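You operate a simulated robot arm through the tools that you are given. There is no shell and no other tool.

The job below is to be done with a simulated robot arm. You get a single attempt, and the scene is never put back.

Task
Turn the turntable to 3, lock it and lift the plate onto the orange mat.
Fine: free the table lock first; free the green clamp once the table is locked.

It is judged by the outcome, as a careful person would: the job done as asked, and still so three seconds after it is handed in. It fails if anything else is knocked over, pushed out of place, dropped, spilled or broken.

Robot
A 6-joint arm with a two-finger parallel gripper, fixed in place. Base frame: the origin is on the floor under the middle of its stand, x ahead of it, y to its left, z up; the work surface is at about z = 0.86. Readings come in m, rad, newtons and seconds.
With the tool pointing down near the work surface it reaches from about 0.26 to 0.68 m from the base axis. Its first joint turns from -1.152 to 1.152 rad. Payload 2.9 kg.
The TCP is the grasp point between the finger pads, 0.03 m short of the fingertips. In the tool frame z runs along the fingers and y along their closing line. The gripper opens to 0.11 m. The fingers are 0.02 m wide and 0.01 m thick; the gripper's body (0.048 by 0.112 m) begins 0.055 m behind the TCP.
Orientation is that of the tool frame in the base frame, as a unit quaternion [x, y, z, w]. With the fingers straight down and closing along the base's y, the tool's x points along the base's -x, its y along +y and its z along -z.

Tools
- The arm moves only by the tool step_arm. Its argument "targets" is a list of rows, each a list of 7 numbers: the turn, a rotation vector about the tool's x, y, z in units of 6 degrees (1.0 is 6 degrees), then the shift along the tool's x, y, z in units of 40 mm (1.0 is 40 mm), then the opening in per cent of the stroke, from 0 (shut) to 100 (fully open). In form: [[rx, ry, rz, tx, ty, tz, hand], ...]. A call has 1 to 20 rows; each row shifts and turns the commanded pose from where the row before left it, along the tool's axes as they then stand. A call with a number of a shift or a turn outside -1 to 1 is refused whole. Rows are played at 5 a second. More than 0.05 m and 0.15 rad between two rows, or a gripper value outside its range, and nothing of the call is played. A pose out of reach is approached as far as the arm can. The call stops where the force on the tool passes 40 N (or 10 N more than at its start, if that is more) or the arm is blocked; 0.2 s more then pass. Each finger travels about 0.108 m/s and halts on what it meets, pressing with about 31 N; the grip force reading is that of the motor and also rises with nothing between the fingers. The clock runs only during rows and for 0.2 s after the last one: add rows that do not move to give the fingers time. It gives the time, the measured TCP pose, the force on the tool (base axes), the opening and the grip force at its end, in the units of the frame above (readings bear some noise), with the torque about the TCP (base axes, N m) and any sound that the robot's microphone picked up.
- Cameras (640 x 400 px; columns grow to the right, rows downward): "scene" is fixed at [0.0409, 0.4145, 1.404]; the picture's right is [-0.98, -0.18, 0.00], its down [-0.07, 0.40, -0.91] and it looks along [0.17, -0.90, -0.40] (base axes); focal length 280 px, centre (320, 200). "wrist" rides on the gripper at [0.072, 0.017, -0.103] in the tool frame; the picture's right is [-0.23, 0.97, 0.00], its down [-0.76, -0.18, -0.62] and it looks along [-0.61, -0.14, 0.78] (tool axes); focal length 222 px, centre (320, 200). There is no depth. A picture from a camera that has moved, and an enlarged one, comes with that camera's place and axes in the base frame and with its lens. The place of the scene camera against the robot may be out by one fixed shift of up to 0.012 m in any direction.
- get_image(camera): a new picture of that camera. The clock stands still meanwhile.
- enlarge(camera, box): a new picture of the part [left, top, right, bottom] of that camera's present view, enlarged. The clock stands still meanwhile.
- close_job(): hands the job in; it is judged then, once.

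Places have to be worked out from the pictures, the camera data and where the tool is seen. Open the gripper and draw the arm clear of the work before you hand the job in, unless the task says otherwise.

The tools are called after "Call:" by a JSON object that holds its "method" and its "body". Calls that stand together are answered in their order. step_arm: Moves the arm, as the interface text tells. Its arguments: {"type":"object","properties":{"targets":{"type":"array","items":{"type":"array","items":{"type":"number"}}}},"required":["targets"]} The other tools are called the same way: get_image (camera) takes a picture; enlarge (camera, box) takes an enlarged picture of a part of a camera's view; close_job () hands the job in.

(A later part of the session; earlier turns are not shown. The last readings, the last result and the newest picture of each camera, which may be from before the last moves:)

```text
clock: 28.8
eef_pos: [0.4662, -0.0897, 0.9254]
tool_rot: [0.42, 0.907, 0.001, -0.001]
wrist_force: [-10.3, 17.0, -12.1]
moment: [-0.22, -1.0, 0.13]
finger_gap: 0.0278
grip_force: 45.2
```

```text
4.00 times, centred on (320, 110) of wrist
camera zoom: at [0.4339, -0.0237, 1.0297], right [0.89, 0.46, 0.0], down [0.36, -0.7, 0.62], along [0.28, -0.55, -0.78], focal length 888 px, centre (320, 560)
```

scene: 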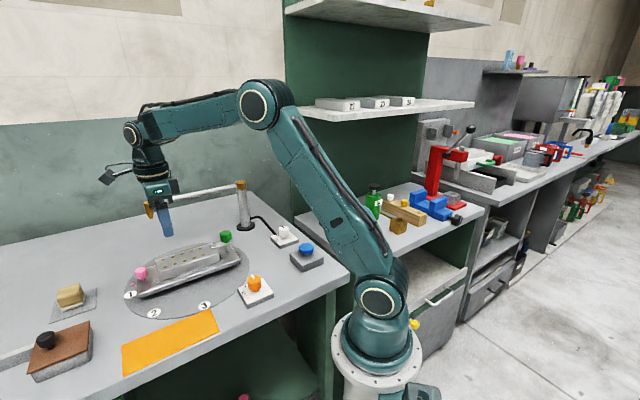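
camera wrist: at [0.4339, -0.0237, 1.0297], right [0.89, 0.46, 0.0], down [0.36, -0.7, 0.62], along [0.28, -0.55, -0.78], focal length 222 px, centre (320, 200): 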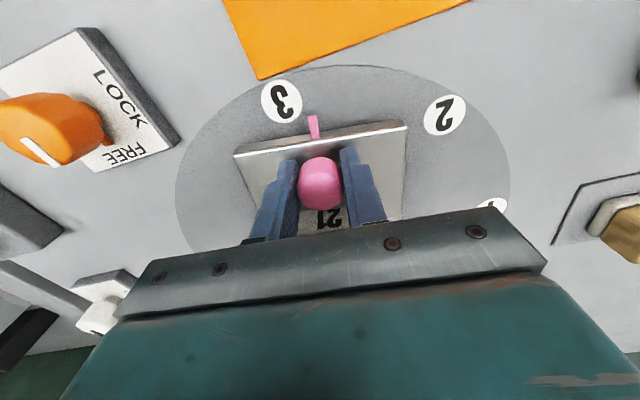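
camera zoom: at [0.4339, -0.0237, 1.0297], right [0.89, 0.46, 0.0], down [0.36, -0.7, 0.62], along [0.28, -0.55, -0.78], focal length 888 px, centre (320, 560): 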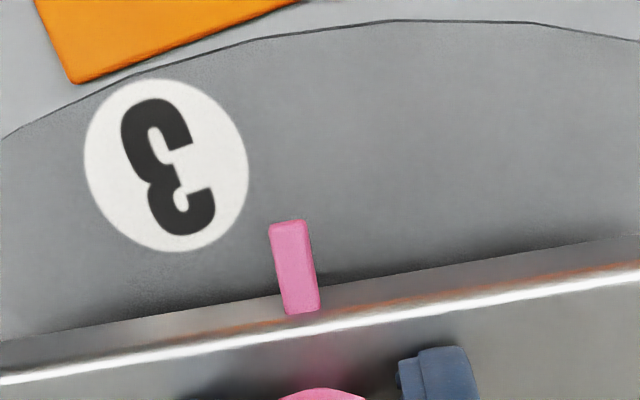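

The pointer is short of label 3 by about 7°, judging by how label 1 lined up at the start. I turn 7° more with a slight outward relief.

Call:
{"method": "step_arm", "body": {"targets": [[0, 0, 0, 0.03, 0, 0, 15], [0, 0, -0.583, -0.0053, -0.1726, 0, 15], [0, 0, -0.583, -0.0053, -0.1726, 0, 15], [0, 0, 0, 0, 0, 0, 15]]}}

Call:
{"method": "enlarge", "body": {"camera": "wrist", "box": [240, 60, 400, 160]}}

Call:
{"method": "enlarge", "body": {"camera": "scene", "box": [120, 225, 280, 325]}}

```text
clock: 29.8
eef_pos: [0.4547, -0.098, 0.9258]
tool_rot: [0.368, 0.93, -0.001, -0.001]
wrist_force: [-11.5, 4.9, -11.1]
moment: [-0.43, -1.0, -0.23]
finger_gap: 0.0278
grip_force: 44.9
```

```text
4.00 times, centred on (320, 110) of wrist
camera zoom: at [0.4159, -0.0368, 1.0296], right [0.83, 0.56, 0.0], down [0.44, -0.65, 0.62], along [0.35, -0.52, -0.78], focal length 888 px, centre (320, 560)
```

zoom: 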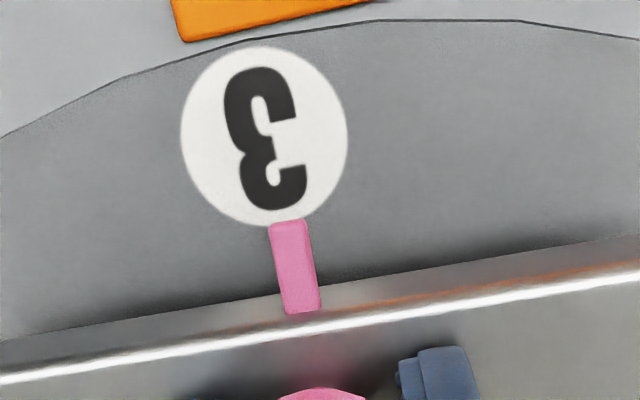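

```text
4.00 times, centred on (200, 275) of scene
camera zoom: at [0.0407, 0.4146, 1.4039], right [-0.98, -0.18, 0.0], down [-0.07, 0.4, -0.91], along [0.17, -0.9, -0.4], focal length 1119 px, centre (800, -100)
```

zoom: 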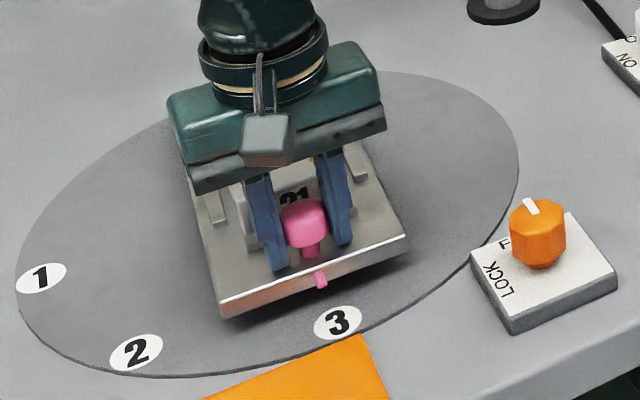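

The pointer is now nearly at 3. The line along it passes about 1° short of the label's centre, so I add a 1° nudge and look again.

Call:
{"method": "step_arm", "body": {"targets": [[0, 0, -0.18, 0.015, -0.053, 0, 15], [0, 0, 0, 0, 0, 0, 15]]}}

Call:
{"method": "enlarge", "body": {"camera": "wrist", "box": [240, 60, 400, 160]}}

```text
clock: 30.4
eef_pos: [0.4541, -0.0988, 0.9259]
tool_rot: [0.359, 0.933, 0.0, 0.001]
wrist_force: [1.0, -3.7, -15.7]
moment: [0.42, 0.77, 0.02]
finger_gap: 0.0277
grip_force: 45.0
```

```text
4.00 times, centred on (320, 110) of wrist
camera zoom: at [0.4131, -0.039, 1.0296], right [0.82, 0.57, 0.0], down [0.45, -0.64, 0.62], along [0.36, -0.51, -0.78], focal length 888 px, centre (320, 560)
```

zoom: 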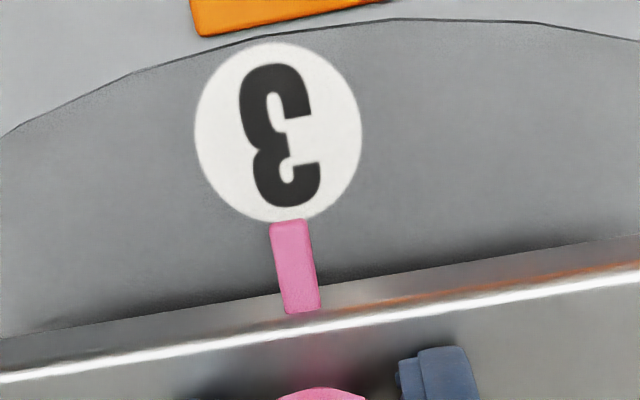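

The pointer now lines up with the centre of 3 and the side force is almost zero. I open the fingers, rise, and check that it stays.

Call:
{"method": "step_arm", "body": {"targets": [[0, 0, 0, 0, 0, 0, 35], [0, 0, 0, 0, 0, 0, 60], [0, 0, 0, 0, 0, 0, 60], [0, 0, 0, 0, 0, -0.8, 60], [0, 0, 0, 0, 0, -0.8, 60], [0, 0, 0, 0, 0, -0.8, 60], [0, 0, 0, 0, 0, -0.8, 60], [0, 0, 0, 0, 0, 0, 60]]}}

Call:
{"method": "get_image", "body": {"camera": "wrist"}}

Call:
{"method": "enlarge", "body": {"camera": "wrist", "box": [230, 30, 390, 130]}}

Call:
{"method": "enlarge", "body": {"camera": "scene", "box": [120, 225, 280, 325]}}

```text
clock: 32.2
eef_pos: [0.4542, -0.0982, 1.0551]
tool_rot: [0.358, 0.934, 0.0, -0.001]
wrist_force: [-0.6, 0.1, -0.3]
moment: [0.0, -0.01, 0.0]
finger_gap: 0.0661
grip_force: 0.1
```

```text
taken
camera wrist: at [0.4131, -0.0383, 1.1591], right [0.82, 0.57, 0.0], down [0.45, -0.64, 0.62], along [0.36, -0.51, -0.78], focal length 222 px, centre (320, 200)
```

wrist: 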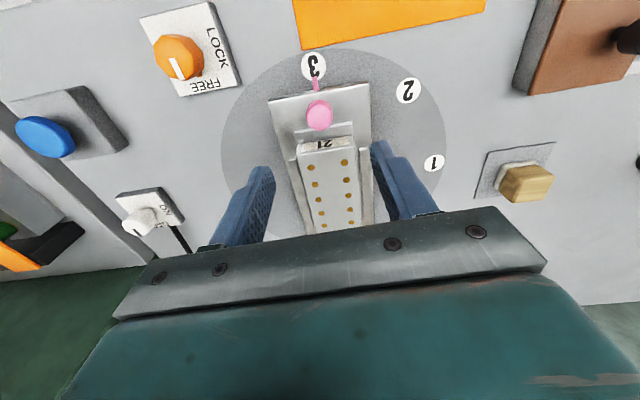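

```text
4.00 times, centred on (310, 80) of wrist
camera zoom: at [0.4131, -0.0383, 1.1591], right [0.82, 0.57, 0.0], down [0.45, -0.64, 0.62], along [0.36, -0.51, -0.78], focal length 888 px, centre (360, 680)
```

zoom: 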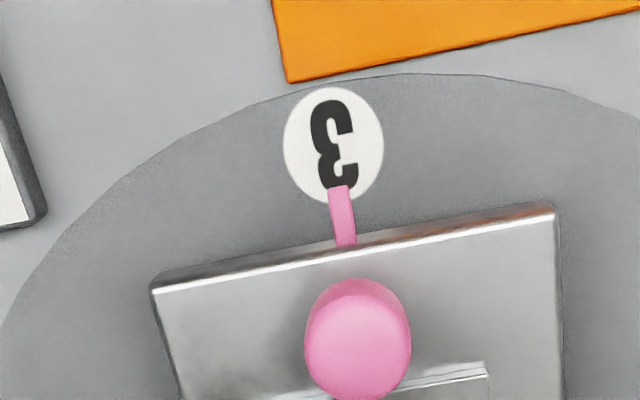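

```text
4.00 times, centred on (200, 275) of scene
camera zoom: at [0.0409, 0.4145, 1.404], right [-0.98, -0.18, 0.0], down [-0.07, 0.4, -0.91], along [0.17, -0.9, -0.4], focal length 1119 px, centre (800, -100)
```

zoom: 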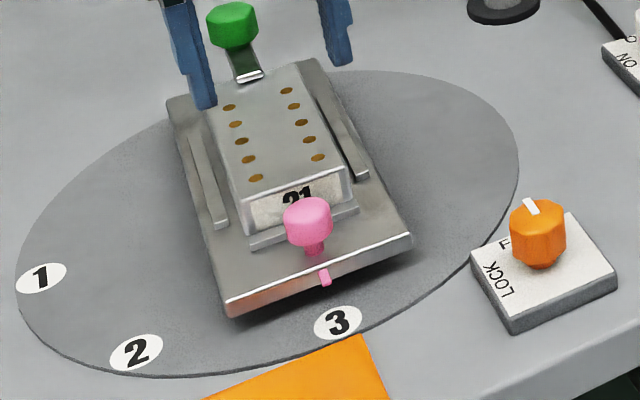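

The pointer is lined up with 3 in both views after release. Now I move back over the lock dial to turn it back to LOCK.

Call:
{"method": "step_arm", "body": {"targets": [[0, 0, 0, 0.472, -0.76, 0, 80], [0, 0, 0, 0.472, -0.76, 0, 80], [0, 0, 0, 0.472, -0.76, 0, 80], [0, 0, 0, 0.472, -0.76, 0, 80], [0, 0, 0.5, 0, 0, 0.9, 80], [0, 0, 0, 0, 0, 0.9, 80], [0, 0, 0, 0, 0, 0, 80]]}}

Call:
{"method": "get_image", "body": {"camera": "wrist"}}

Call:
{"method": "enlarge", "body": {"camera": "wrist", "box": [240, 90, 400, 190]}}

```text
clock: 33.8
eef_pos: [0.3187, -0.1387, 0.9821]
tool_rot: [0.381, 0.924, 0.0, 0.0]
wrist_force: [-0.7, 0.5, -0.2]
moment: [-0.03, -0.01, 0.0]
finger_gap: 0.0881
grip_force: 0.1
```

```text
taken
camera wrist: at [0.2807, -0.0762, 1.0857], right [0.85, 0.53, 0.0], down [0.41, -0.66, 0.62], along [0.33, -0.53, -0.78], focal length 222 px, centre (320, 200)
```

wrist: 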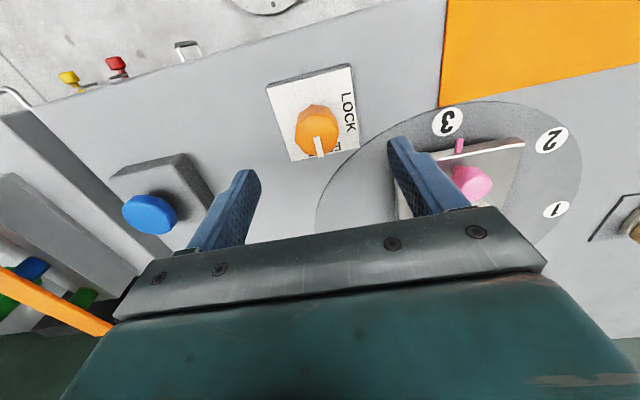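

```text
4.00 times, centred on (320, 140) of wrist
camera zoom: at [0.2807, -0.0762, 1.0857], right [0.85, 0.53, 0.0], down [0.41, -0.66, 0.62], along [0.33, -0.53, -0.78], focal length 888 px, centre (320, 440)
```

zoom: 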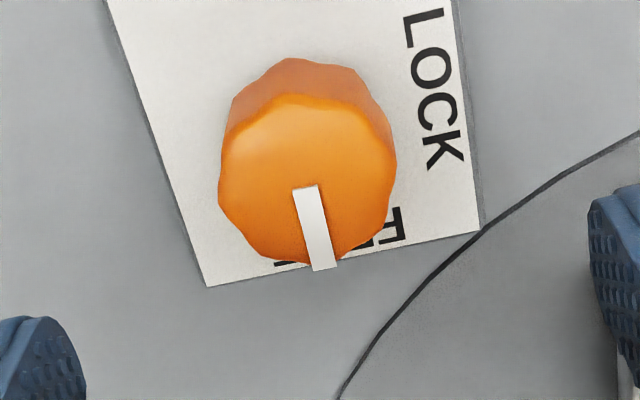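

The knob appears about 2 mm off along tool x and 1–2 mm along y. I correct, descend to the same grip height as before and close.

Call:
{"method": "step_arm", "body": {"targets": [[0, 0, 0, 0.055, -0.04, 0.54, 80], [0, 0, 0, 0, 0, 0.54, 80], [0, 0, 0, 0, 0, 0.54, 80], [0, 0, 0, 0, 0, 0, 60], [0, 0, 0, 0, 0, 0, 40], [0, 0, 0, 0, 0, 0, 20], [0, 0, 0, 0, 0, 0, 20], [0, 0, 0, 0, 0, 0, 20]]}}

Call:
{"method": "enlarge", "body": {"camera": "wrist", "box": [240, 120, 400, 220]}}

```text
clock: 35.6
eef_pos: [0.316, -0.1392, 0.9176]
tool_rot: [0.383, 0.924, 0.0, -0.001]
wrist_force: [-8.8, -11.2, -6.3]
moment: [-0.05, -0.78, 0.04]
finger_gap: 0.0357
grip_force: 44.7
```

```text
4.00 times, centred on (320, 170) of wrist
camera zoom: at [0.2782, -0.0762, 1.0208], right [0.85, 0.53, 0.0], down [0.41, -0.66, 0.62], along [0.33, -0.53, -0.78], focal length 888 px, centre (320, 320)
```

zoom: 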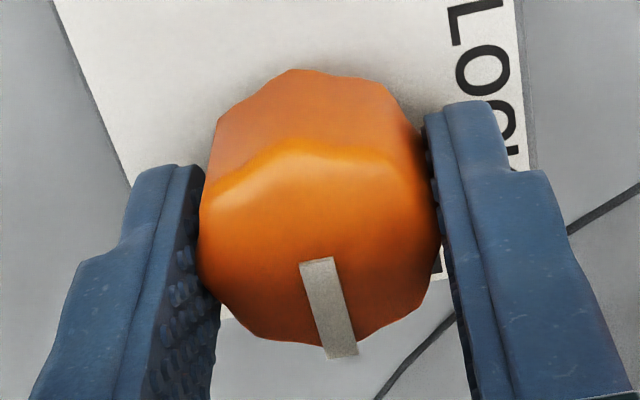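

Gripped well. I turn counterclockwise toward LOCK, in stages with force relief as before.

Call:
{"method": "step_arm", "body": {"targets": [[0, 0, -0.5, 0, -0.025, 0, 20], [0, 0, -0.8, 0, 0, 0, 20], [0, 0, -0.8, 0, 0, 0, 20], [0, 0, -0.8, 0, 0, 0, 20], [0, 0, -0.8, 0, 0, 0, 20]]}}

```text
clock: 36.8
eef_pos: [0.316, -0.139, 0.9148]
tool_rot: [0.195, 0.981, 0.0, 0.003]
wrist_force: [12.7, 9.7, 17.8]
moment: [0.15, 0.99, -0.04]
finger_gap: 0.0357
grip_force: 45.4
```

The torque is low and the side force moderate. I continue turning.

Call:
{"method": "step_arm", "body": {"targets": [[0, 0, -0.7, -0.015, 0.025, 0, 20], [0, 0, -0.8, 0, 0, 0, 20], [0, 0, -0.8, 0, 0, 0, 20], [0, 0, -0.8, 0, 0, 0, 20], [0, 0, -0.8, 0, 0, 0, 20]]}}

```text
clock: 38.0
eef_pos: [0.3166, -0.1381, 0.9168]
tool_rot: [-0.008, 1.0, 0.001, 0.003]
wrist_force: [25.0, 10.2, -0.1]
moment: [-0.53, 0.84, -0.02]
finger_gap: 0.0357
grip_force: 45.1
```

At about 46° of turn. I relieve +x a little and continue.

Call:
{"method": "step_arm", "body": {"targets": [[0, 0, -0.6, -0.035, 0.02, 0, 20], [0, 0, -0.8, 0, 0, 0, 20], [0, 0, -0.8, 0, 0, 0, 20], [0, 0, -0.8, 0, 0, 0, 20], [0, 0, -0.8, 0, 0, 0, 20]]}}

```text
clock: 39.2
eef_pos: [0.3153, -0.1363, 0.9166]
tool_rot: [-0.196, 0.981, 0.0, -0.001]
wrist_force: [-2.3, 4.0, 3.3]
moment: [-0.74, -0.34, -0.03]
finger_gap: 0.0356
grip_force: 45.0
stopped in row 5: the force on the tool passed its limit at 43 N (the readings are from after the stop); the commanded pose is now the measured one
```

It stopped on a force spike, and the commanded pose is now reset with forces near zero. The knob is at about 68° of turn, and I continue gently for the remaining 22°.

Call:
{"method": "step_arm", "body": {"targets": [[0, 0, -0.5, 0, 0, 0, 20], [0, 0, -0.6, 0, 0, 0, 20], [0, 0, -0.6, 0, 0, 0, 20]]}}

Call:
{"method": "enlarge", "body": {"camera": "wrist", "box": [240, 120, 400, 220]}}

```text
clock: 40.0
eef_pos: [0.3153, -0.1374, 0.9163]
tool_rot: [-0.284, 0.959, 0.003, -0.001]
wrist_force: [-2.1, 10.4, -3.6]
moment: [-0.03, -0.4, -0.01]
finger_gap: 0.0357
grip_force: 45.2
```

```text
4.00 times, centred on (320, 170) of wrist
camera zoom: at [0.2476, -0.1631, 1.0208], right [-0.34, 0.94, 0.0], down [0.74, 0.26, 0.62], along [0.59, 0.21, -0.78], focal length 888 px, centre (320, 320)
```

zoom: 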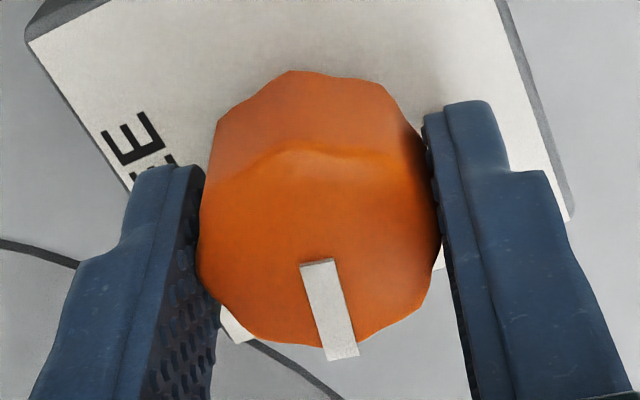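

At 78° of turn. I do the last 12° and watch for the end-stop torque.

Call:
{"method": "step_arm", "body": {"targets": [[0, 0, -0.6, 0, 0.01, 0, 20], [0, 0, -0.6, 0, 0, 0, 20], [0, 0, -0.6, 0, 0, 0, 20], [0, 0, -0.4, 0, 0, 0, 20]]}}

Call:
{"method": "enlarge", "body": {"camera": "wrist", "box": [240, 120, 400, 220]}}

```text
clock: 41.0
eef_pos: [0.3162, -0.1371, 0.9167]
tool_rot: [-0.392, 0.92, 0.0, 0.0]
wrist_force: [-6.8, 18.5, 19.3]
moment: [-0.53, -0.1, -0.72]
finger_gap: 0.0356
grip_force: 45.1
```

```text
4.00 times, centred on (320, 170) of wrist
camera zoom: at [0.2547, -0.1779, 1.0206], right [-0.54, 0.84, 0.0], down [0.66, 0.42, 0.62], along [0.52, 0.34, -0.78], focal length 888 px, centre (320, 320)
```

zoom: 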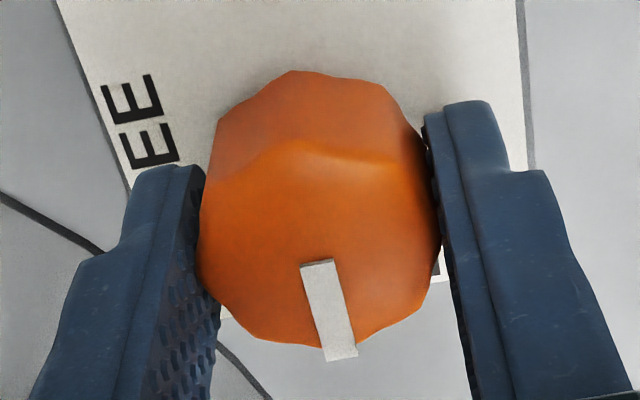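

The torque rose to 0.72 N·m, so the dial is at its LOCK stop. I release, rise and check the mark and the pointer.

Call:
{"method": "step_arm", "body": {"targets": [[0, 0, 0, 0, 0, 0, 80], [0, 0, 0, 0, 0, 0, 80], [0, 0, 0, 0, 0, -0.8, 80], [0, 0, 0, 0, 0, -0.8, 80], [0, 0, 0, 0, 0, -0.8, 80], [0, 0, 0, 0, 0, -1, 80], [0, 0, 0, 0, 0, -1, 80], [0, 0, 0, 0, 0, 0, 80]]}}

Call:
{"method": "get_image", "body": {"camera": "wrist"}}

Call:
{"method": "enlarge", "body": {"camera": "scene", "box": [130, 215, 290, 315]}}

```text
clock: 42.8
eef_pos: [0.3146, -0.1338, 1.091]
tool_rot: [-0.39, 0.921, 0.0, 0.0]
wrist_force: [-0.2, 1.3, 0.4]
moment: [-0.02, 0.01, -0.01]
finger_gap: 0.0878
grip_force: 0.1
```

```text
taken
camera wrist: at [0.2537, -0.175, 1.1963], right [-0.54, 0.84, 0.0], down [0.66, 0.42, 0.62], along [0.52, 0.34, -0.78], focal length 222 px, centre (320, 200)
```

wrist: 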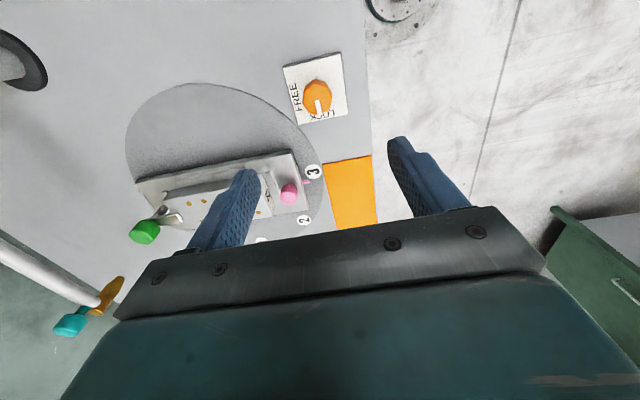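

```text
4.00 times, centred on (210, 265) of scene
camera zoom: at [0.0409, 0.4145, 1.404], right [-0.98, -0.18, 0.0], down [-0.07, 0.4, -0.91], along [0.17, -0.9, -0.4], focal length 1119 px, centre (760, -60)
```

zoom: 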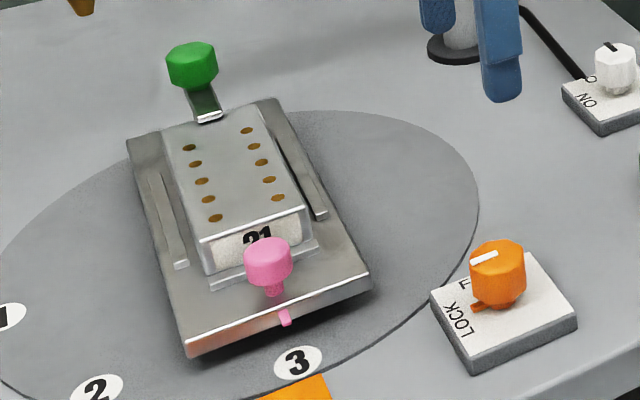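

The dial is at LOCK and the pointer stays on 3. Next comes the green clamp, which is now near the boom end, so I'll rise, yaw to -45° (camera away from the boom) and hover high for a good look.

Call:
{"method": "step_arm", "body": {"targets": [[0, 0, 0.95, 0, 0, -0.75, 80], [0, 0, 0.95, 0, 0, -0.75, 80], [0, 0, 0.95, 0, 0, 0, 80], [0, 0, 0.95, 0, 0, 0, 80], [0, 0, 0.95, 0, 0, 0, 80], [0, 0, 0.95, 0, 0, 0, 80], [0, 0, 0.95, 0, 0, 0, 80], [0, 0, 0.95, 0, 0, 0, 80], [0, 0, 0.95, 0, 0, 0, 80], [0, 0, 0.95, 0, 0, 0, 80], [0, 0, 0.95, 0, 0, 0, 80], [0, 0, 0.95, 0, 0, 0, 80], [0, 0, 0.95, 0, 0, 0, 80], [0, 0, 0.95, 0, 0, 0, 80], [0, 0, 0.95, 0, 0, 0, 80], [0, 0, 0.95, 0, 0, 0, 80]]}}

Call:
{"method": "step_arm", "body": {"targets": [[0, 0, 0, -0.944, 0.49, 0, 80], [0, 0, 0, -0.944, 0.49, 0, 80], [0, 0, 0, -0.944, 0.49, 0, 80], [0, 0, 0, -0.944, 0.49, 0, 80], [0, 0, 0, -0.944, 0.49, 0, 80], [0, 0, 0, -0.944, 0.49, 0, 80], [0, 0, 0, 0, 0, 0, 80]]}}

Call:
{"method": "get_image", "body": {"camera": "wrist"}}

Call:
{"method": "get_image", "body": {"camera": "scene"}}

```text
clock: 46.2
eef_pos: [0.315, -0.1369, 1.1541]
tool_rot: [0.385, 0.923, 0.0, 0.0]
wrist_force: [-1.2, -1.0, 0.8]
moment: [0.01, 0.02, 0.03]
finger_gap: 0.0881
grip_force: 0.1
```

```text
clock: 47.8
eef_pos: [0.563, -0.2109, 1.151]
tool_rot: [0.385, 0.923, 0.0, -0.002]
wrist_force: [0.5, -0.4, -0.8]
moment: [0.03, 0.0, 0.01]
finger_gap: 0.0879
grip_force: 0.0
```

```text
taken
camera wrist: at [0.5261, -0.1485, 1.2552], right [0.85, 0.53, 0.0], down [0.41, -0.67, 0.62], along [0.33, -0.53, -0.78], focal length 222 px, centre (320, 200)
```

wrist: 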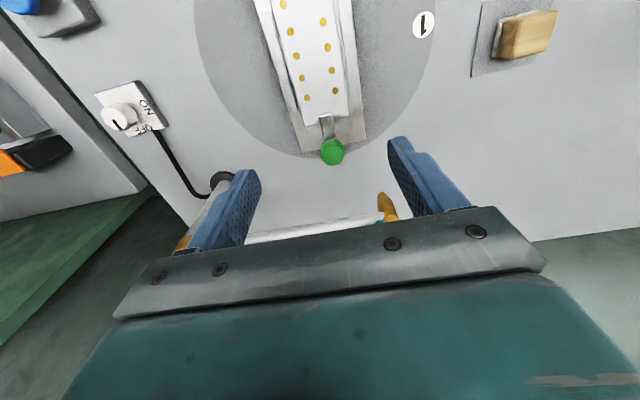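

```text
taken
```

scene: 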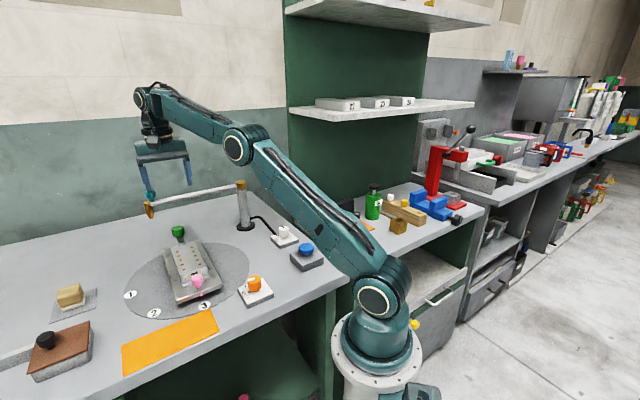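

Call:
{"method": "enlarge", "body": {"camera": "wrist", "box": [280, 100, 400, 175]}}

Call:
{"method": "enlarge", "body": {"camera": "wrist", "box": [170, 150, 430, 260]}}

Call:
{"method": "enlarge", "body": {"camera": "scene", "box": [120, 170, 264, 260]}}

```text
5.33 times, centred on (340, 138) of wrist
camera zoom: at [0.5261, -0.1485, 1.2552], right [0.85, 0.53, 0.0], down [0.41, -0.67, 0.62], along [0.33, -0.53, -0.78], focal length 1185 px, centre (213, 533)
```

zoom: 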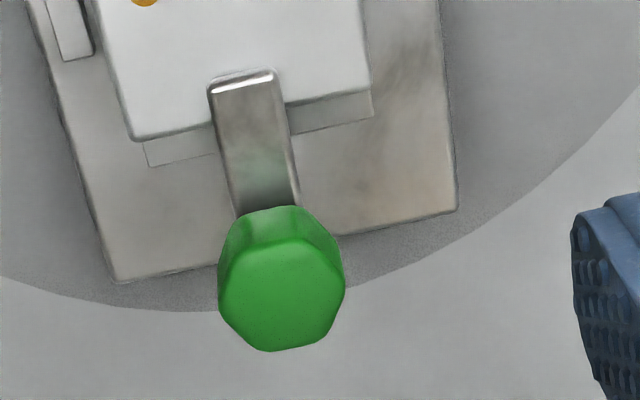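

```text
2.46 times, centred on (300, 205) of wrist
camera zoom: at [0.5261, -0.1485, 1.2552], right [0.85, 0.53, 0.0], down [0.41, -0.67, 0.62], along [0.33, -0.53, -0.78], focal length 547 px, centre (369, 188)
```

zoom: 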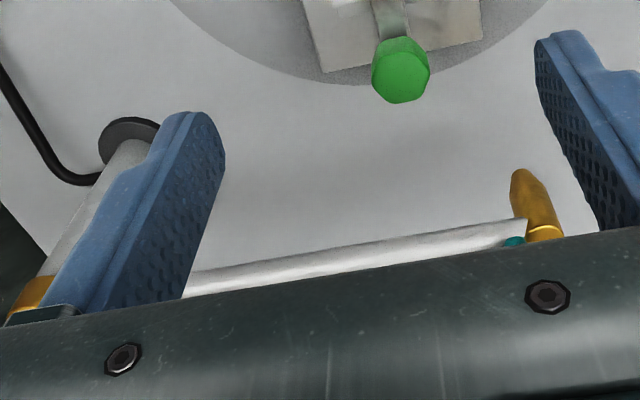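

```text
4.44 times, centred on (192, 215) of scene
camera zoom: at [0.0409, 0.4145, 1.404], right [-0.98, -0.18, 0.0], down [-0.07, 0.4, -0.91], along [0.17, -0.9, -0.4], focal length 1244 px, centre (889, 133)
```

zoom: 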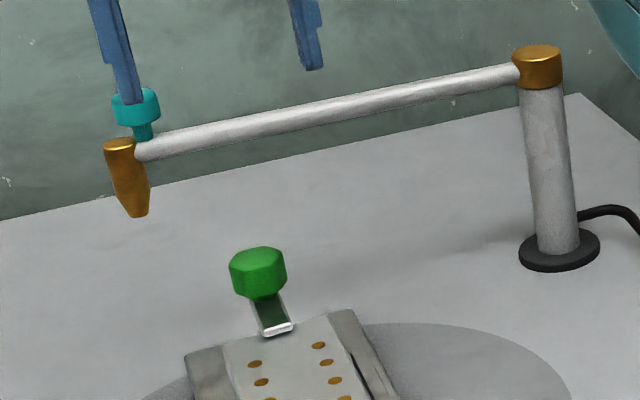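

The green knob triangulates to (0.622, -0.266) with its top at z≈0.965, and its arm lies over the plate end pointing at about 134°. The boom runs parallel about 66 mm away at z≈1.04, so I must keep the gripper's long side parallel to it (yaw near -45°) and turn in short strokes. I move over the knob and check.

Call:
{"method": "step_arm", "body": {"targets": [[0, 0, 0, -0.66, 0.02, 0, 60], [0, 0, 0, -0.66, 0.02, 0, 60], [0, 0, 0, -0.65, 0.01, 0, 60], [0, 0, 0, 0, 0, 0.7, 60], [0, 0, 0, 0, 0, 0.7, 60], [0, 0, 0, 0, 0, 0.7, 60], [0, 0, 0, 0, 0, 0, 60]]}}

Call:
{"method": "get_image", "body": {"camera": "wrist"}}

Call:
{"method": "enlarge", "body": {"camera": "wrist", "box": [240, 70, 400, 170]}}

Call:
{"method": "enlarge", "body": {"camera": "scene", "box": [100, 150, 260, 250]}}

```text
clock: 49.4
eef_pos: [0.573, -0.2393, 1.0598]
tool_rot: [0.384, 0.923, 0.001, 0.0]
wrist_force: [0.1, 0.8, -0.1]
moment: [0.0, -0.01, -0.03]
finger_gap: 0.0658
grip_force: 0.0
out of reach, approached as far as the arm can: row 1, 2, 3
```

```text
taken
camera wrist: at [0.535, -0.1766, 1.1643], right [0.85, 0.53, 0.0], down [0.41, -0.67, 0.62], along [0.33, -0.53, -0.78], focal length 222 px, centre (320, 200)
```

wrist: 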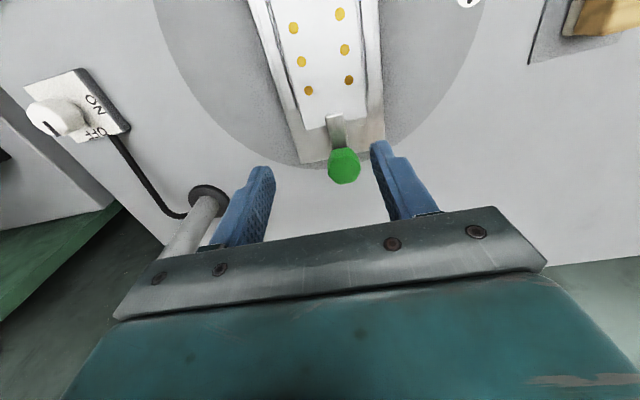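

```text
4.00 times, centred on (320, 120) of wrist
camera zoom: at [0.535, -0.1766, 1.1643], right [0.85, 0.53, 0.0], down [0.41, -0.67, 0.62], along [0.33, -0.53, -0.78], focal length 888 px, centre (320, 520)
```

zoom: 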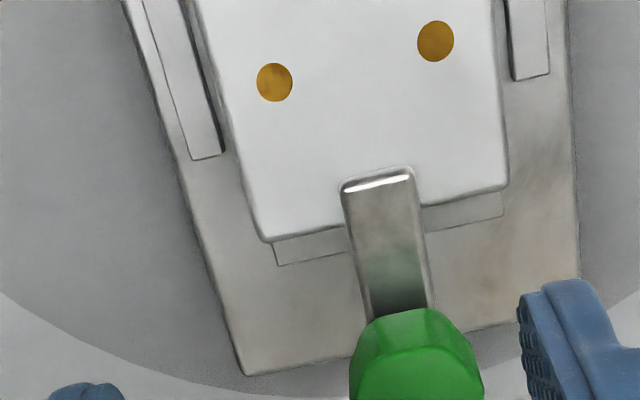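

```text
4.00 times, centred on (180, 200) of scene
camera zoom: at [0.0409, 0.4145, 1.404], right [-0.98, -0.18, 0.0], down [-0.07, 0.4, -0.91], along [0.17, -0.9, -0.4], focal length 1119 px, centre (880, 200)
```

zoom: 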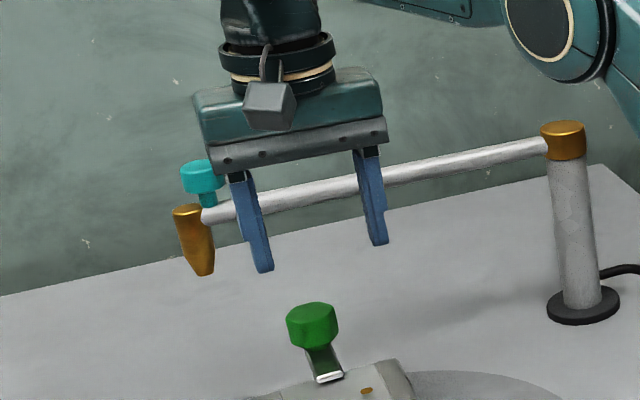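

The arm's reach shrinks with height: it stopped at 0.62 m radius at z=1.15. The knob is at radius 0.676, so I'll descend to just above the knob first and then move outward to see whether it is reachable with a vertical tool.

Call:
{"method": "step_arm", "body": {"targets": [[0, 0, 0, 0, 0, 0.65, 60], [0, 0, 0, 0, 0, 0.6, 60], [0, 0, 0, -0.4, 0.12, 0, 60], [0, 0, 0, -0.45, 0.13, 0, 60], [0, 0, 0, -0.45, 0.127, 0, 60], [0, 0, 0, 0, 0, 0, 60]]}}

Call:
{"method": "get_image", "body": {"camera": "wrist"}}

Call:
{"method": "enlarge", "body": {"camera": "scene", "box": [100, 150, 260, 250]}}

```text
clock: 50.8
eef_pos: [0.6107, -0.2601, 1.0084]
tool_rot: [0.384, 0.923, 0.0, -0.001]
wrist_force: [0.5, -0.2, -0.9]
moment: [0.04, 0.01, 0.0]
finger_gap: 0.0658
grip_force: 0.1
out of reach, approached as far as the arm can: row 5
```

```text
taken
camera wrist: at [0.5734, -0.1975, 1.1122], right [0.85, 0.53, 0.0], down [0.41, -0.67, 0.62], along [0.33, -0.53, -0.78], focal length 222 px, centre (320, 200)
```

wrist: 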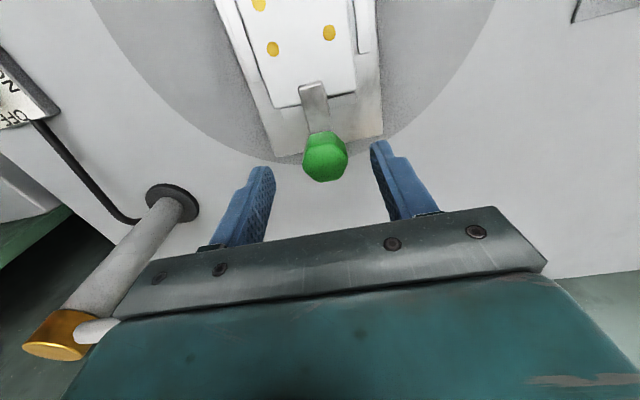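

```text
4.00 times, centred on (180, 200) of scene
camera zoom: at [0.0409, 0.4145, 1.404], right [-0.98, -0.18, 0.0], down [-0.07, 0.4, -0.91], along [0.17, -0.9, -0.4], focal length 1119 px, centre (880, 200)
```

zoom: 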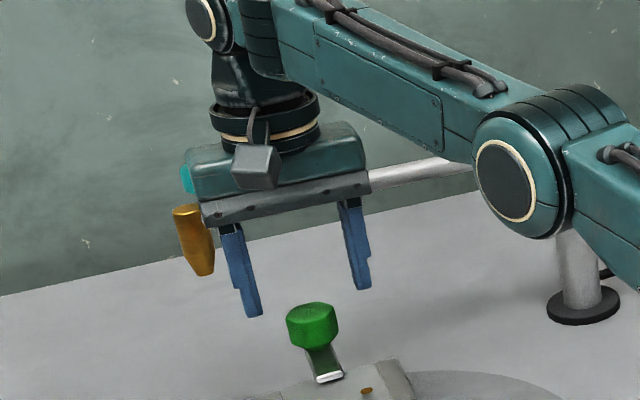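

It reached 0.665 m radius at z=1.007, a few millimetres short of the knob. I look closely to see what is still missing.

Call:
{"method": "enlarge", "body": {"camera": "wrist", "box": [240, 100, 400, 200]}}

```text
4.00 times, centred on (320, 150) of wrist
camera zoom: at [0.5734, -0.1975, 1.1122], right [0.85, 0.53, 0.0], down [0.41, -0.67, 0.62], along [0.33, -0.53, -0.78], focal length 888 px, centre (320, 400)
```

zoom: 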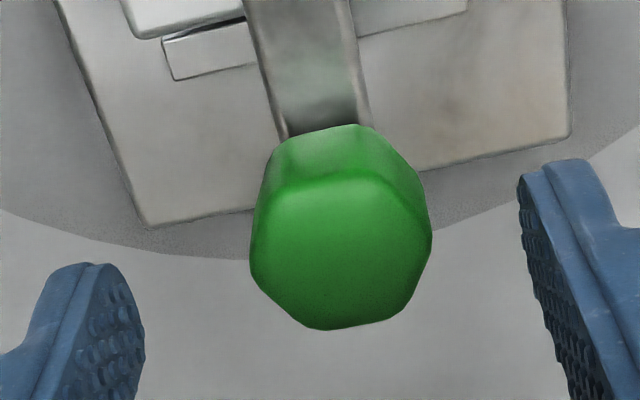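

The knob centre is (0.620, -0.265), about 9 mm beyond the present TCP. I tilt the tool 3.6° outward about its closing axis (the pads stay vertical) to gain reach, then move over and descend around the knob.

Call:
{"method": "step_arm", "body": {"targets": [[0, -0.6, 0, 0, 0, 0, 60], [0, 0, 0, -0.148, 0.064, 0, 60], [0, 0, 0, 0, 0, 0.4, 60], [0, 0, 0, 0, 0, 0.4, 60], [0, 0, 0, 0, 0, 0.286, 60], [0, 0, 0, 0, 0, 0, 60]]}}

Call:
{"method": "get_image", "body": {"camera": "wrist"}}

Call:
{"method": "enlarge", "body": {"camera": "wrist", "box": [240, 110, 400, 210]}}

Call:
{"method": "enlarge", "body": {"camera": "scene", "box": [100, 160, 260, 260]}}

```text
clock: 52.2
eef_pos: [0.6178, -0.2626, 0.9652]
tool_rot: [0.384, 0.923, -0.012, 0.029]
wrist_force: [0.1, -0.5, 0.3]
moment: [0.03, -0.02, 0.0]
finger_gap: 0.0658
grip_force: 0.1
out of reach, approached as far as the arm can: row 2
```

```text
taken
camera wrist: at [0.5756, -0.1954, 1.0649], right [0.85, 0.53, 0.01], down [0.38, -0.64, 0.67], along [0.36, -0.56, -0.74], focal length 222 px, centre (320, 200)
```

wrist: 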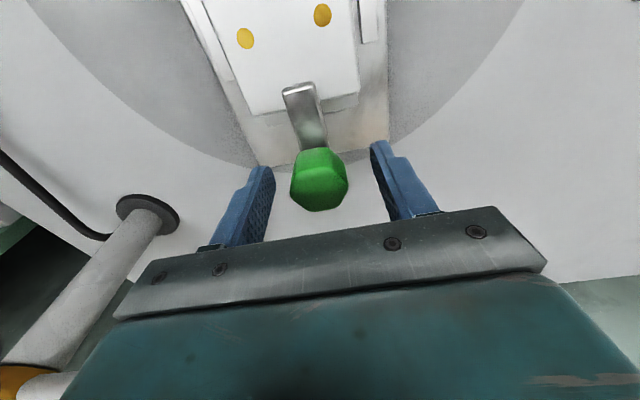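

```text
4.00 times, centred on (320, 160) of wrist
camera zoom: at [0.5756, -0.1954, 1.0649], right [0.85, 0.53, 0.01], down [0.38, -0.64, 0.67], along [0.36, -0.56, -0.74], focal length 888 px, centre (320, 360)
```

zoom: 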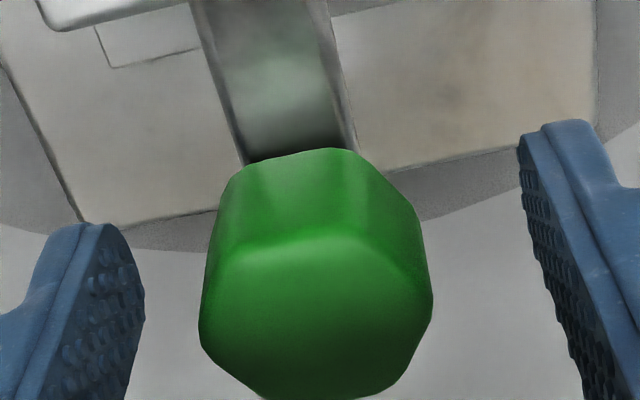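

```text
4.00 times, centred on (180, 210) of scene
camera zoom: at [0.0409, 0.4145, 1.404], right [-0.98, -0.18, 0.0], down [-0.07, 0.4, -0.91], along [0.17, -0.9, -0.4], focal length 1119 px, centre (880, 160)
```

zoom: 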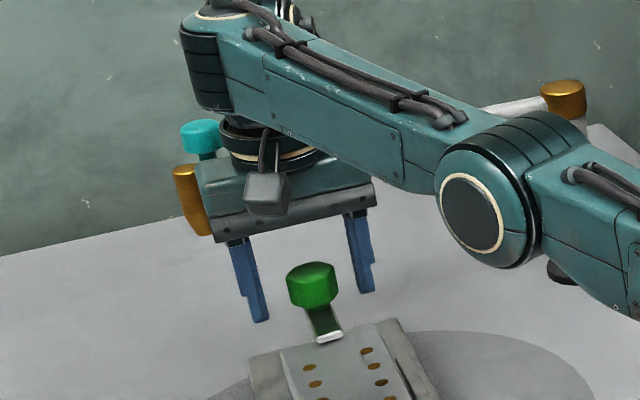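

The TCP is now centred on the green knob to within about 1 mm, with the tips above the clamp arm. I close on the knob.

Call:
{"method": "step_arm", "body": {"targets": [[0, 0, 0, 0, 0, 0, 45], [0, 0, 0, 0, 0, 0, 20], [0, 0, 0, 0, 0, 0, 20], [0, 0, 0, 0, 0, 0, 20]]}}

```text
clock: 53.2
eef_pos: [0.6175, -0.2651, 0.965]
tool_rot: [0.384, 0.923, -0.012, 0.028]
wrist_force: [-7.6, -5.4, 2.0]
moment: [0.2, 0.84, 0.0]
finger_gap: 0.0336
grip_force: 45.4
```

Gripped at 33.6 mm. I test a small turn clockwise and watch the torque.

Call:
{"method": "step_arm", "body": {"targets": [[0, 0, 0.5, 0, -0.01, 0, 20], [0, 0, 0.6, 0, 0, 0, 20], [0, 0, 0.6, 0, 0, 0, 20]]}}

Call:
{"method": "get_image", "body": {"camera": "wrist"}}

Call:
{"method": "enlarge", "body": {"camera": "wrist", "box": [240, 70, 400, 170]}}

```text
clock: 54.0
eef_pos: [0.6174, -0.2629, 0.9653]
tool_rot: [0.465, 0.885, -0.011, 0.031]
wrist_force: [4.3, -13.0, -4.8]
moment: [-1.07, 0.53, 0.0]
finger_gap: 0.0338
grip_force: 45.1
```

```text
taken
camera wrist: at [0.5871, -0.1897, 1.065], right [0.93, 0.37, 0.02], down [0.26, -0.7, 0.67], along [0.26, -0.62, -0.74], focal length 222 px, centre (320, 200)
```

wrist: 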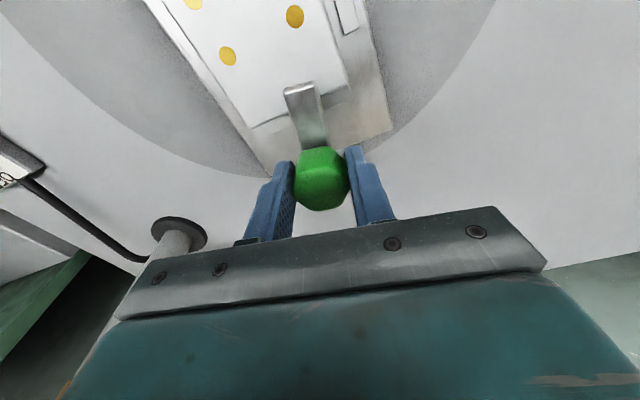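

```text
4.00 times, centred on (320, 120) of wrist
camera zoom: at [0.5871, -0.1897, 1.065], right [0.93, 0.37, 0.02], down [0.26, -0.7, 0.67], along [0.26, -0.62, -0.74], focal length 888 px, centre (320, 520)
```

zoom: 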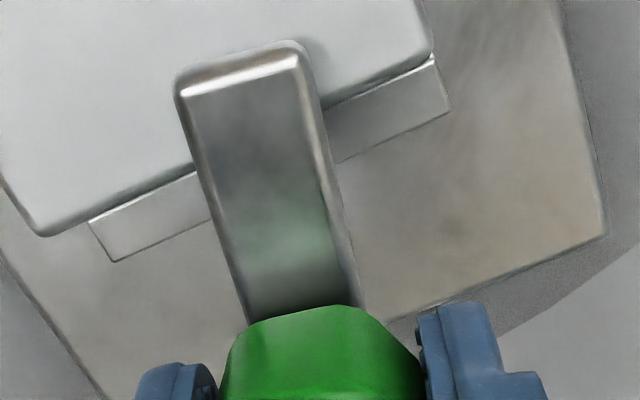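

The clamp arm swings clockwise freely, with no torque. I continue this stroke to about yaw -72°, keeping clear of the boom.

Call:
{"method": "step_arm", "body": {"targets": [[0, 0, 0.7, 0, 0, 0, 20], [0, 0, 0.7, 0, 0, 0, 20], [0, 0, 0.7, 0, 0, 0, 20], [0, 0, 0.6, 0, 0, 0, 20]]}}

Call:
{"method": "get_image", "body": {"camera": "wrist"}}

Call:
{"method": "enlarge", "body": {"camera": "scene", "box": [100, 160, 260, 260]}}

```text
clock: 55.0
eef_pos: [0.6177, -0.2626, 0.9654]
tool_rot: [0.586, 0.81, -0.005, 0.032]
wrist_force: [0.7, -17.5, -0.2]
moment: [-0.8, 1.24, 0.0]
finger_gap: 0.0343
grip_force: 44.9
```

```text
taken
camera wrist: at [0.6079, -0.1847, 1.0659], right [0.99, 0.09, 0.04], down [0.04, -0.75, 0.66], along [0.09, -0.66, -0.75], focal length 222 px, centre (320, 200)
```

wrist: 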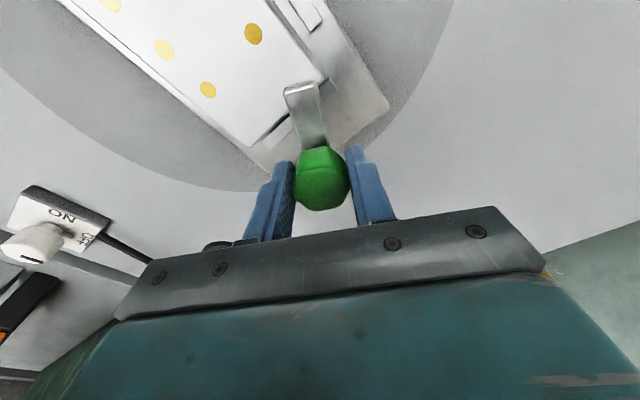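

```text
4.00 times, centred on (180, 210) of scene
camera zoom: at [0.041, 0.4141, 1.4041], right [-0.98, -0.18, 0.0], down [-0.07, 0.4, -0.91], along [0.17, -0.9, -0.4], focal length 1119 px, centre (880, 160)
```

zoom: 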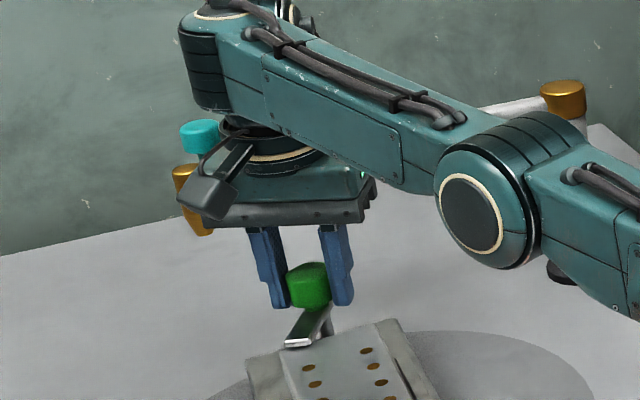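

About 27° is turned. I open, rotate the gripper back to yaw ≈ -22°, and regrip for the next stroke.

Call:
{"method": "step_arm", "body": {"targets": [[0, 0, 0, 0, 0, 0, 50], [0, 0, 0, 0, 0, 0, 50], [0, 0, -0.83, 0, 0, 0, 50], [0, 0, -0.83, 0, 0, 0, 50], [0, 0, -0.83, 0, 0, 0, 50], [0, 0, -0.83, 0, 0, 0, 50], [0, 0, -0.83, 0, 0, 0, 50], [0, 0, -0.83, 0, 0, 0, 50], [0, 0, -0.83, 0, 0, 0, 50], [0, 0, -0.83, 0, 0, 0, 50], [0, 0, -0.83, 0, 0, 0, 50], [0, 0, -0.83, 0, 0, 0, 50], [0, 0, 0, 0, 0, 0, 50]]}}

Call:
{"method": "get_image", "body": {"camera": "wrist"}}

Call:
{"method": "enlarge", "body": {"camera": "wrist", "box": [240, 110, 400, 210]}}

```text
clock: 57.8
eef_pos: [0.6166, -0.2622, 0.9661]
tool_rot: [0.189, 0.982, -0.017, 0.026]
wrist_force: [0.3, -0.1, 0.0]
moment: [-0.01, 0.01, -0.02]
finger_gap: 0.0549
grip_force: 0.1
```

```text
taken
camera wrist: at [0.5528, -0.2156, 1.0654], right [0.57, 0.82, -0.01], down [0.61, -0.42, 0.67], along [0.55, -0.39, -0.74], focal length 222 px, centre (320, 200)
```

wrist: 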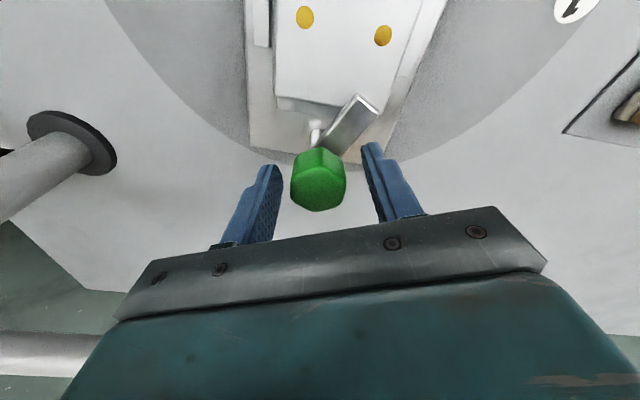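

```text
4.00 times, centred on (320, 160) of wrist
camera zoom: at [0.5528, -0.2156, 1.0654], right [0.57, 0.82, -0.01], down [0.61, -0.42, 0.67], along [0.55, -0.39, -0.74], focal length 888 px, centre (320, 360)
```

zoom: 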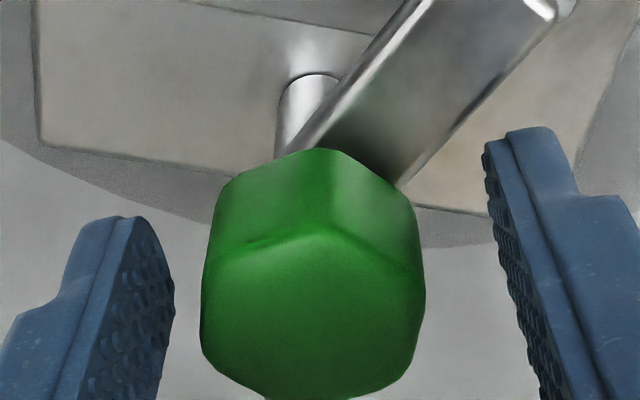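

The arm has swung clearly toward the plate's corner. I raise 4 mm so the finger passes above the arm, regrip and turn the next stroke clockwise.

Call:
{"method": "step_arm", "body": {"targets": [[0, 0, 0, 0, -0.02, -0.1, 50], [0, 0, 0, 0, 0, 0, 50], [0, 0, 0, 0, 0, 0, 35], [0, 0, 0, 0, 0, 0, 20], [0, 0, 0, 0, 0, 0, 20], [0, 0, 0, 0, 0, 0, 20]]}}

```text
clock: 59.2
eef_pos: [0.6162, -0.2634, 0.9696]
tool_rot: [0.189, 0.981, -0.017, 0.026]
wrist_force: [-2.6, -9.3, 0.0]
moment: [0.92, -0.39, -0.02]
finger_gap: 0.0338
grip_force: 45.4
```

Call:
{"method": "step_arm", "body": {"targets": [[0, 0, 0.5, 0, 0, 0, 20], [0, 0, 0.75, 0, 0, 0, 20], [0, 0, 0.75, 0, 0, 0, 20], [0, 0, 0.75, 0, 0, 0, 20]]}}

```text
clock: 60.2
eef_pos: [0.6164, -0.2633, 0.9699]
tool_rot: [0.329, 0.944, -0.013, 0.028]
wrist_force: [-12.4, -9.3, 7.1]
moment: [0.92, 0.34, -0.06]
finger_gap: 0.0336
grip_force: 44.4
```

Turning with little torque. I continue the stroke to yaw ≈ -72°.

Call:
{"method": "step_arm", "body": {"targets": [[0, 0, 0.75, 0, -0.02, 0, 20], [0, 0, 0.75, 0, 0, 0, 20], [0, 0, 0.75, 0, 0, 0, 20], [0, 0, 0.75, 0, 0, 0, 20]]}}

Call:
{"method": "step_arm", "body": {"targets": [[0, 0, 0.75, 0, 0, 0, 20], [0, 0, 0.75, 0, 0, 0, 20], [0, 0, 0.75, 0, 0, 0, 20], [0, 0, 0.35, 0, 0, 0, 20]]}}

Call:
{"method": "get_image", "body": {"camera": "wrist"}}

Call:
{"method": "enlarge", "body": {"camera": "scene", "box": [100, 180, 260, 280]}}

```text
clock: 61.2
eef_pos: [0.6178, -0.2623, 0.9703]
tool_rot: [0.472, 0.881, -0.008, 0.033]
wrist_force: [4.3, -11.1, 10.5]
moment: [-1.46, 0.42, -0.02]
finger_gap: 0.0336
grip_force: 44.4
```

```text
clock: 62.2
eef_pos: [0.6175, -0.2631, 0.9695]
tool_rot: [0.587, 0.809, -0.005, 0.031]
wrist_force: [9.8, -3.3, 8.3]
moment: [-1.18, 0.72, 0.01]
finger_gap: 0.0341
grip_force: 45.0
```

```text
taken
camera wrist: at [0.6079, -0.1846, 1.0698], right [1.0, 0.09, 0.04], down [0.04, -0.75, 0.66], along [0.09, -0.65, -0.75], focal length 222 px, centre (320, 200)
```

wrist: 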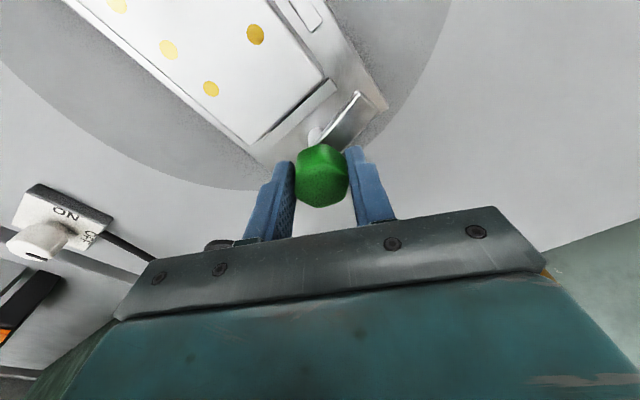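

```text
4.00 times, centred on (180, 230) of scene
camera zoom: at [0.041, 0.4146, 1.4039], right [-0.98, -0.18, 0.0], down [-0.07, 0.4, -0.91], along [0.17, -0.9, -0.4], focal length 1119 px, centre (880, 80)
```

zoom: 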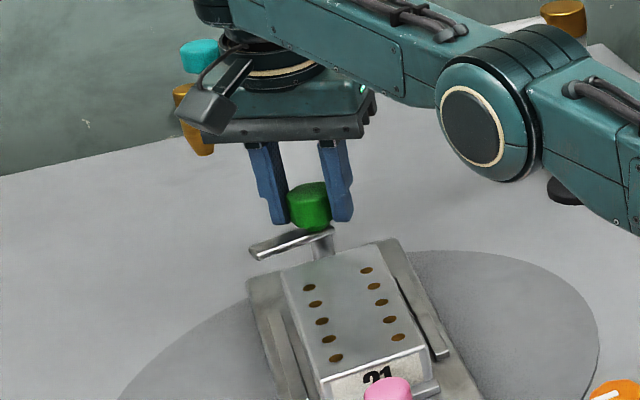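

The arm is clear of the plate after about 77°. I do one more short stroke to bring it fully to its open stop.

Call:
{"method": "step_arm", "body": {"targets": [[0, 0, 0, 0, 0, 0, 50], [0, 0, 0, 0, 0, 0, 50], [0, 0, -0.8, 0, 0, 0, 50], [0, 0, -0.8, 0, 0, 0, 50], [0, 0, -0.8, 0, 0, 0, 50], [0, 0, -0.8, 0, 0, 0, 50], [0, 0, -0.8, 0, 0, 0, 50], [0, 0, -0.8, 0, 0, 0, 50], [0, 0, 0, 0, 0, 0, 50]]}}

Call:
{"method": "get_image", "body": {"camera": "wrist"}}

```text
clock: 64.2
eef_pos: [0.6167, -0.263, 0.9705]
tool_rot: [0.366, 0.93, -0.013, 0.029]
wrist_force: [-0.3, 0.2, 0.3]
moment: [0.01, -0.01, -0.03]
finger_gap: 0.0552
grip_force: 0.0
```

```text
taken
camera wrist: at [0.5718, -0.1972, 1.0695], right [0.83, 0.56, 0.01], down [0.41, -0.62, 0.67], along [0.38, -0.55, -0.74], focal length 222 px, centre (320, 200)
```

wrist: 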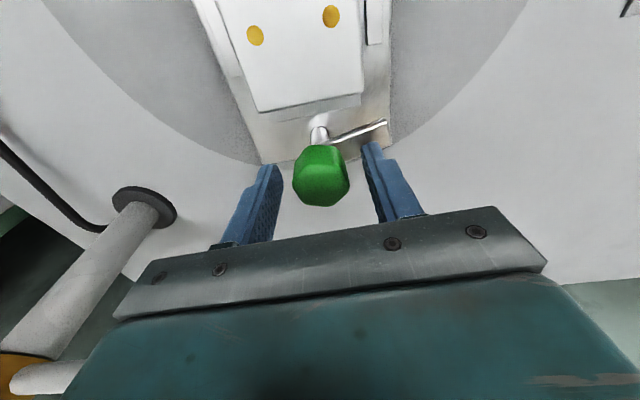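

The arm lies under the right finger but about 10 mm lower than its tip. I close gently and turn the last bit.

Call:
{"method": "step_arm", "body": {"targets": [[0, 0, 0, 0, 0, 0, 38], [0, 0, 0, 0, 0, 0, 20], [0, 0, 0, 0, 0, 0, 20], [0, 0, 0.5, 0, 0, 0, 20], [0, 0, 0.7, 0, 0, 0, 20]]}}

Call:
{"method": "step_arm", "body": {"targets": [[0, 0, 0.6, 0, 0, 0, 20], [0, 0, 0.6, 0, 0, 0, 20]]}}

Call:
{"method": "get_image", "body": {"camera": "wrist"}}

```text
clock: 65.4
eef_pos: [0.6165, -0.2631, 0.9704]
tool_rot: [0.424, 0.905, -0.01, 0.03]
wrist_force: [1.8, -0.2, 6.7]
moment: [-0.15, 1.32, -0.04]
finger_gap: 0.0334
grip_force: 45.0
```

```text
clock: 66.0
eef_pos: [0.6163, -0.2626, 0.9705]
tool_rot: [0.479, 0.877, -0.009, 0.031]
wrist_force: [1.0, 3.7, 6.9]
moment: [-1.33, 0.43, 0.78]
finger_gap: 0.0335
grip_force: 45.1
```

```text
taken
camera wrist: at [0.5885, -0.1886, 1.0696], right [0.94, 0.34, 0.03], down [0.23, -0.71, 0.67], along [0.24, -0.62, -0.74], focal length 222 px, centre (320, 200)
```

wrist: 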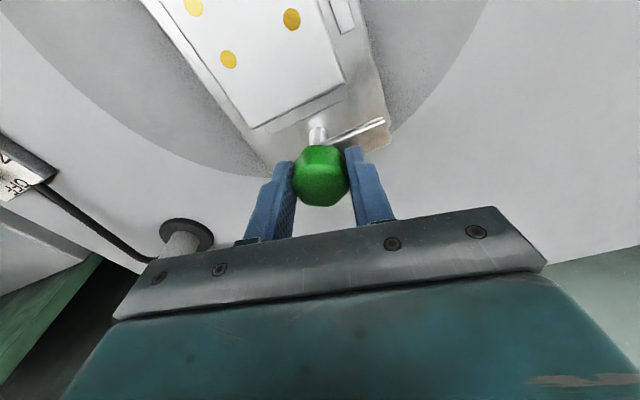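

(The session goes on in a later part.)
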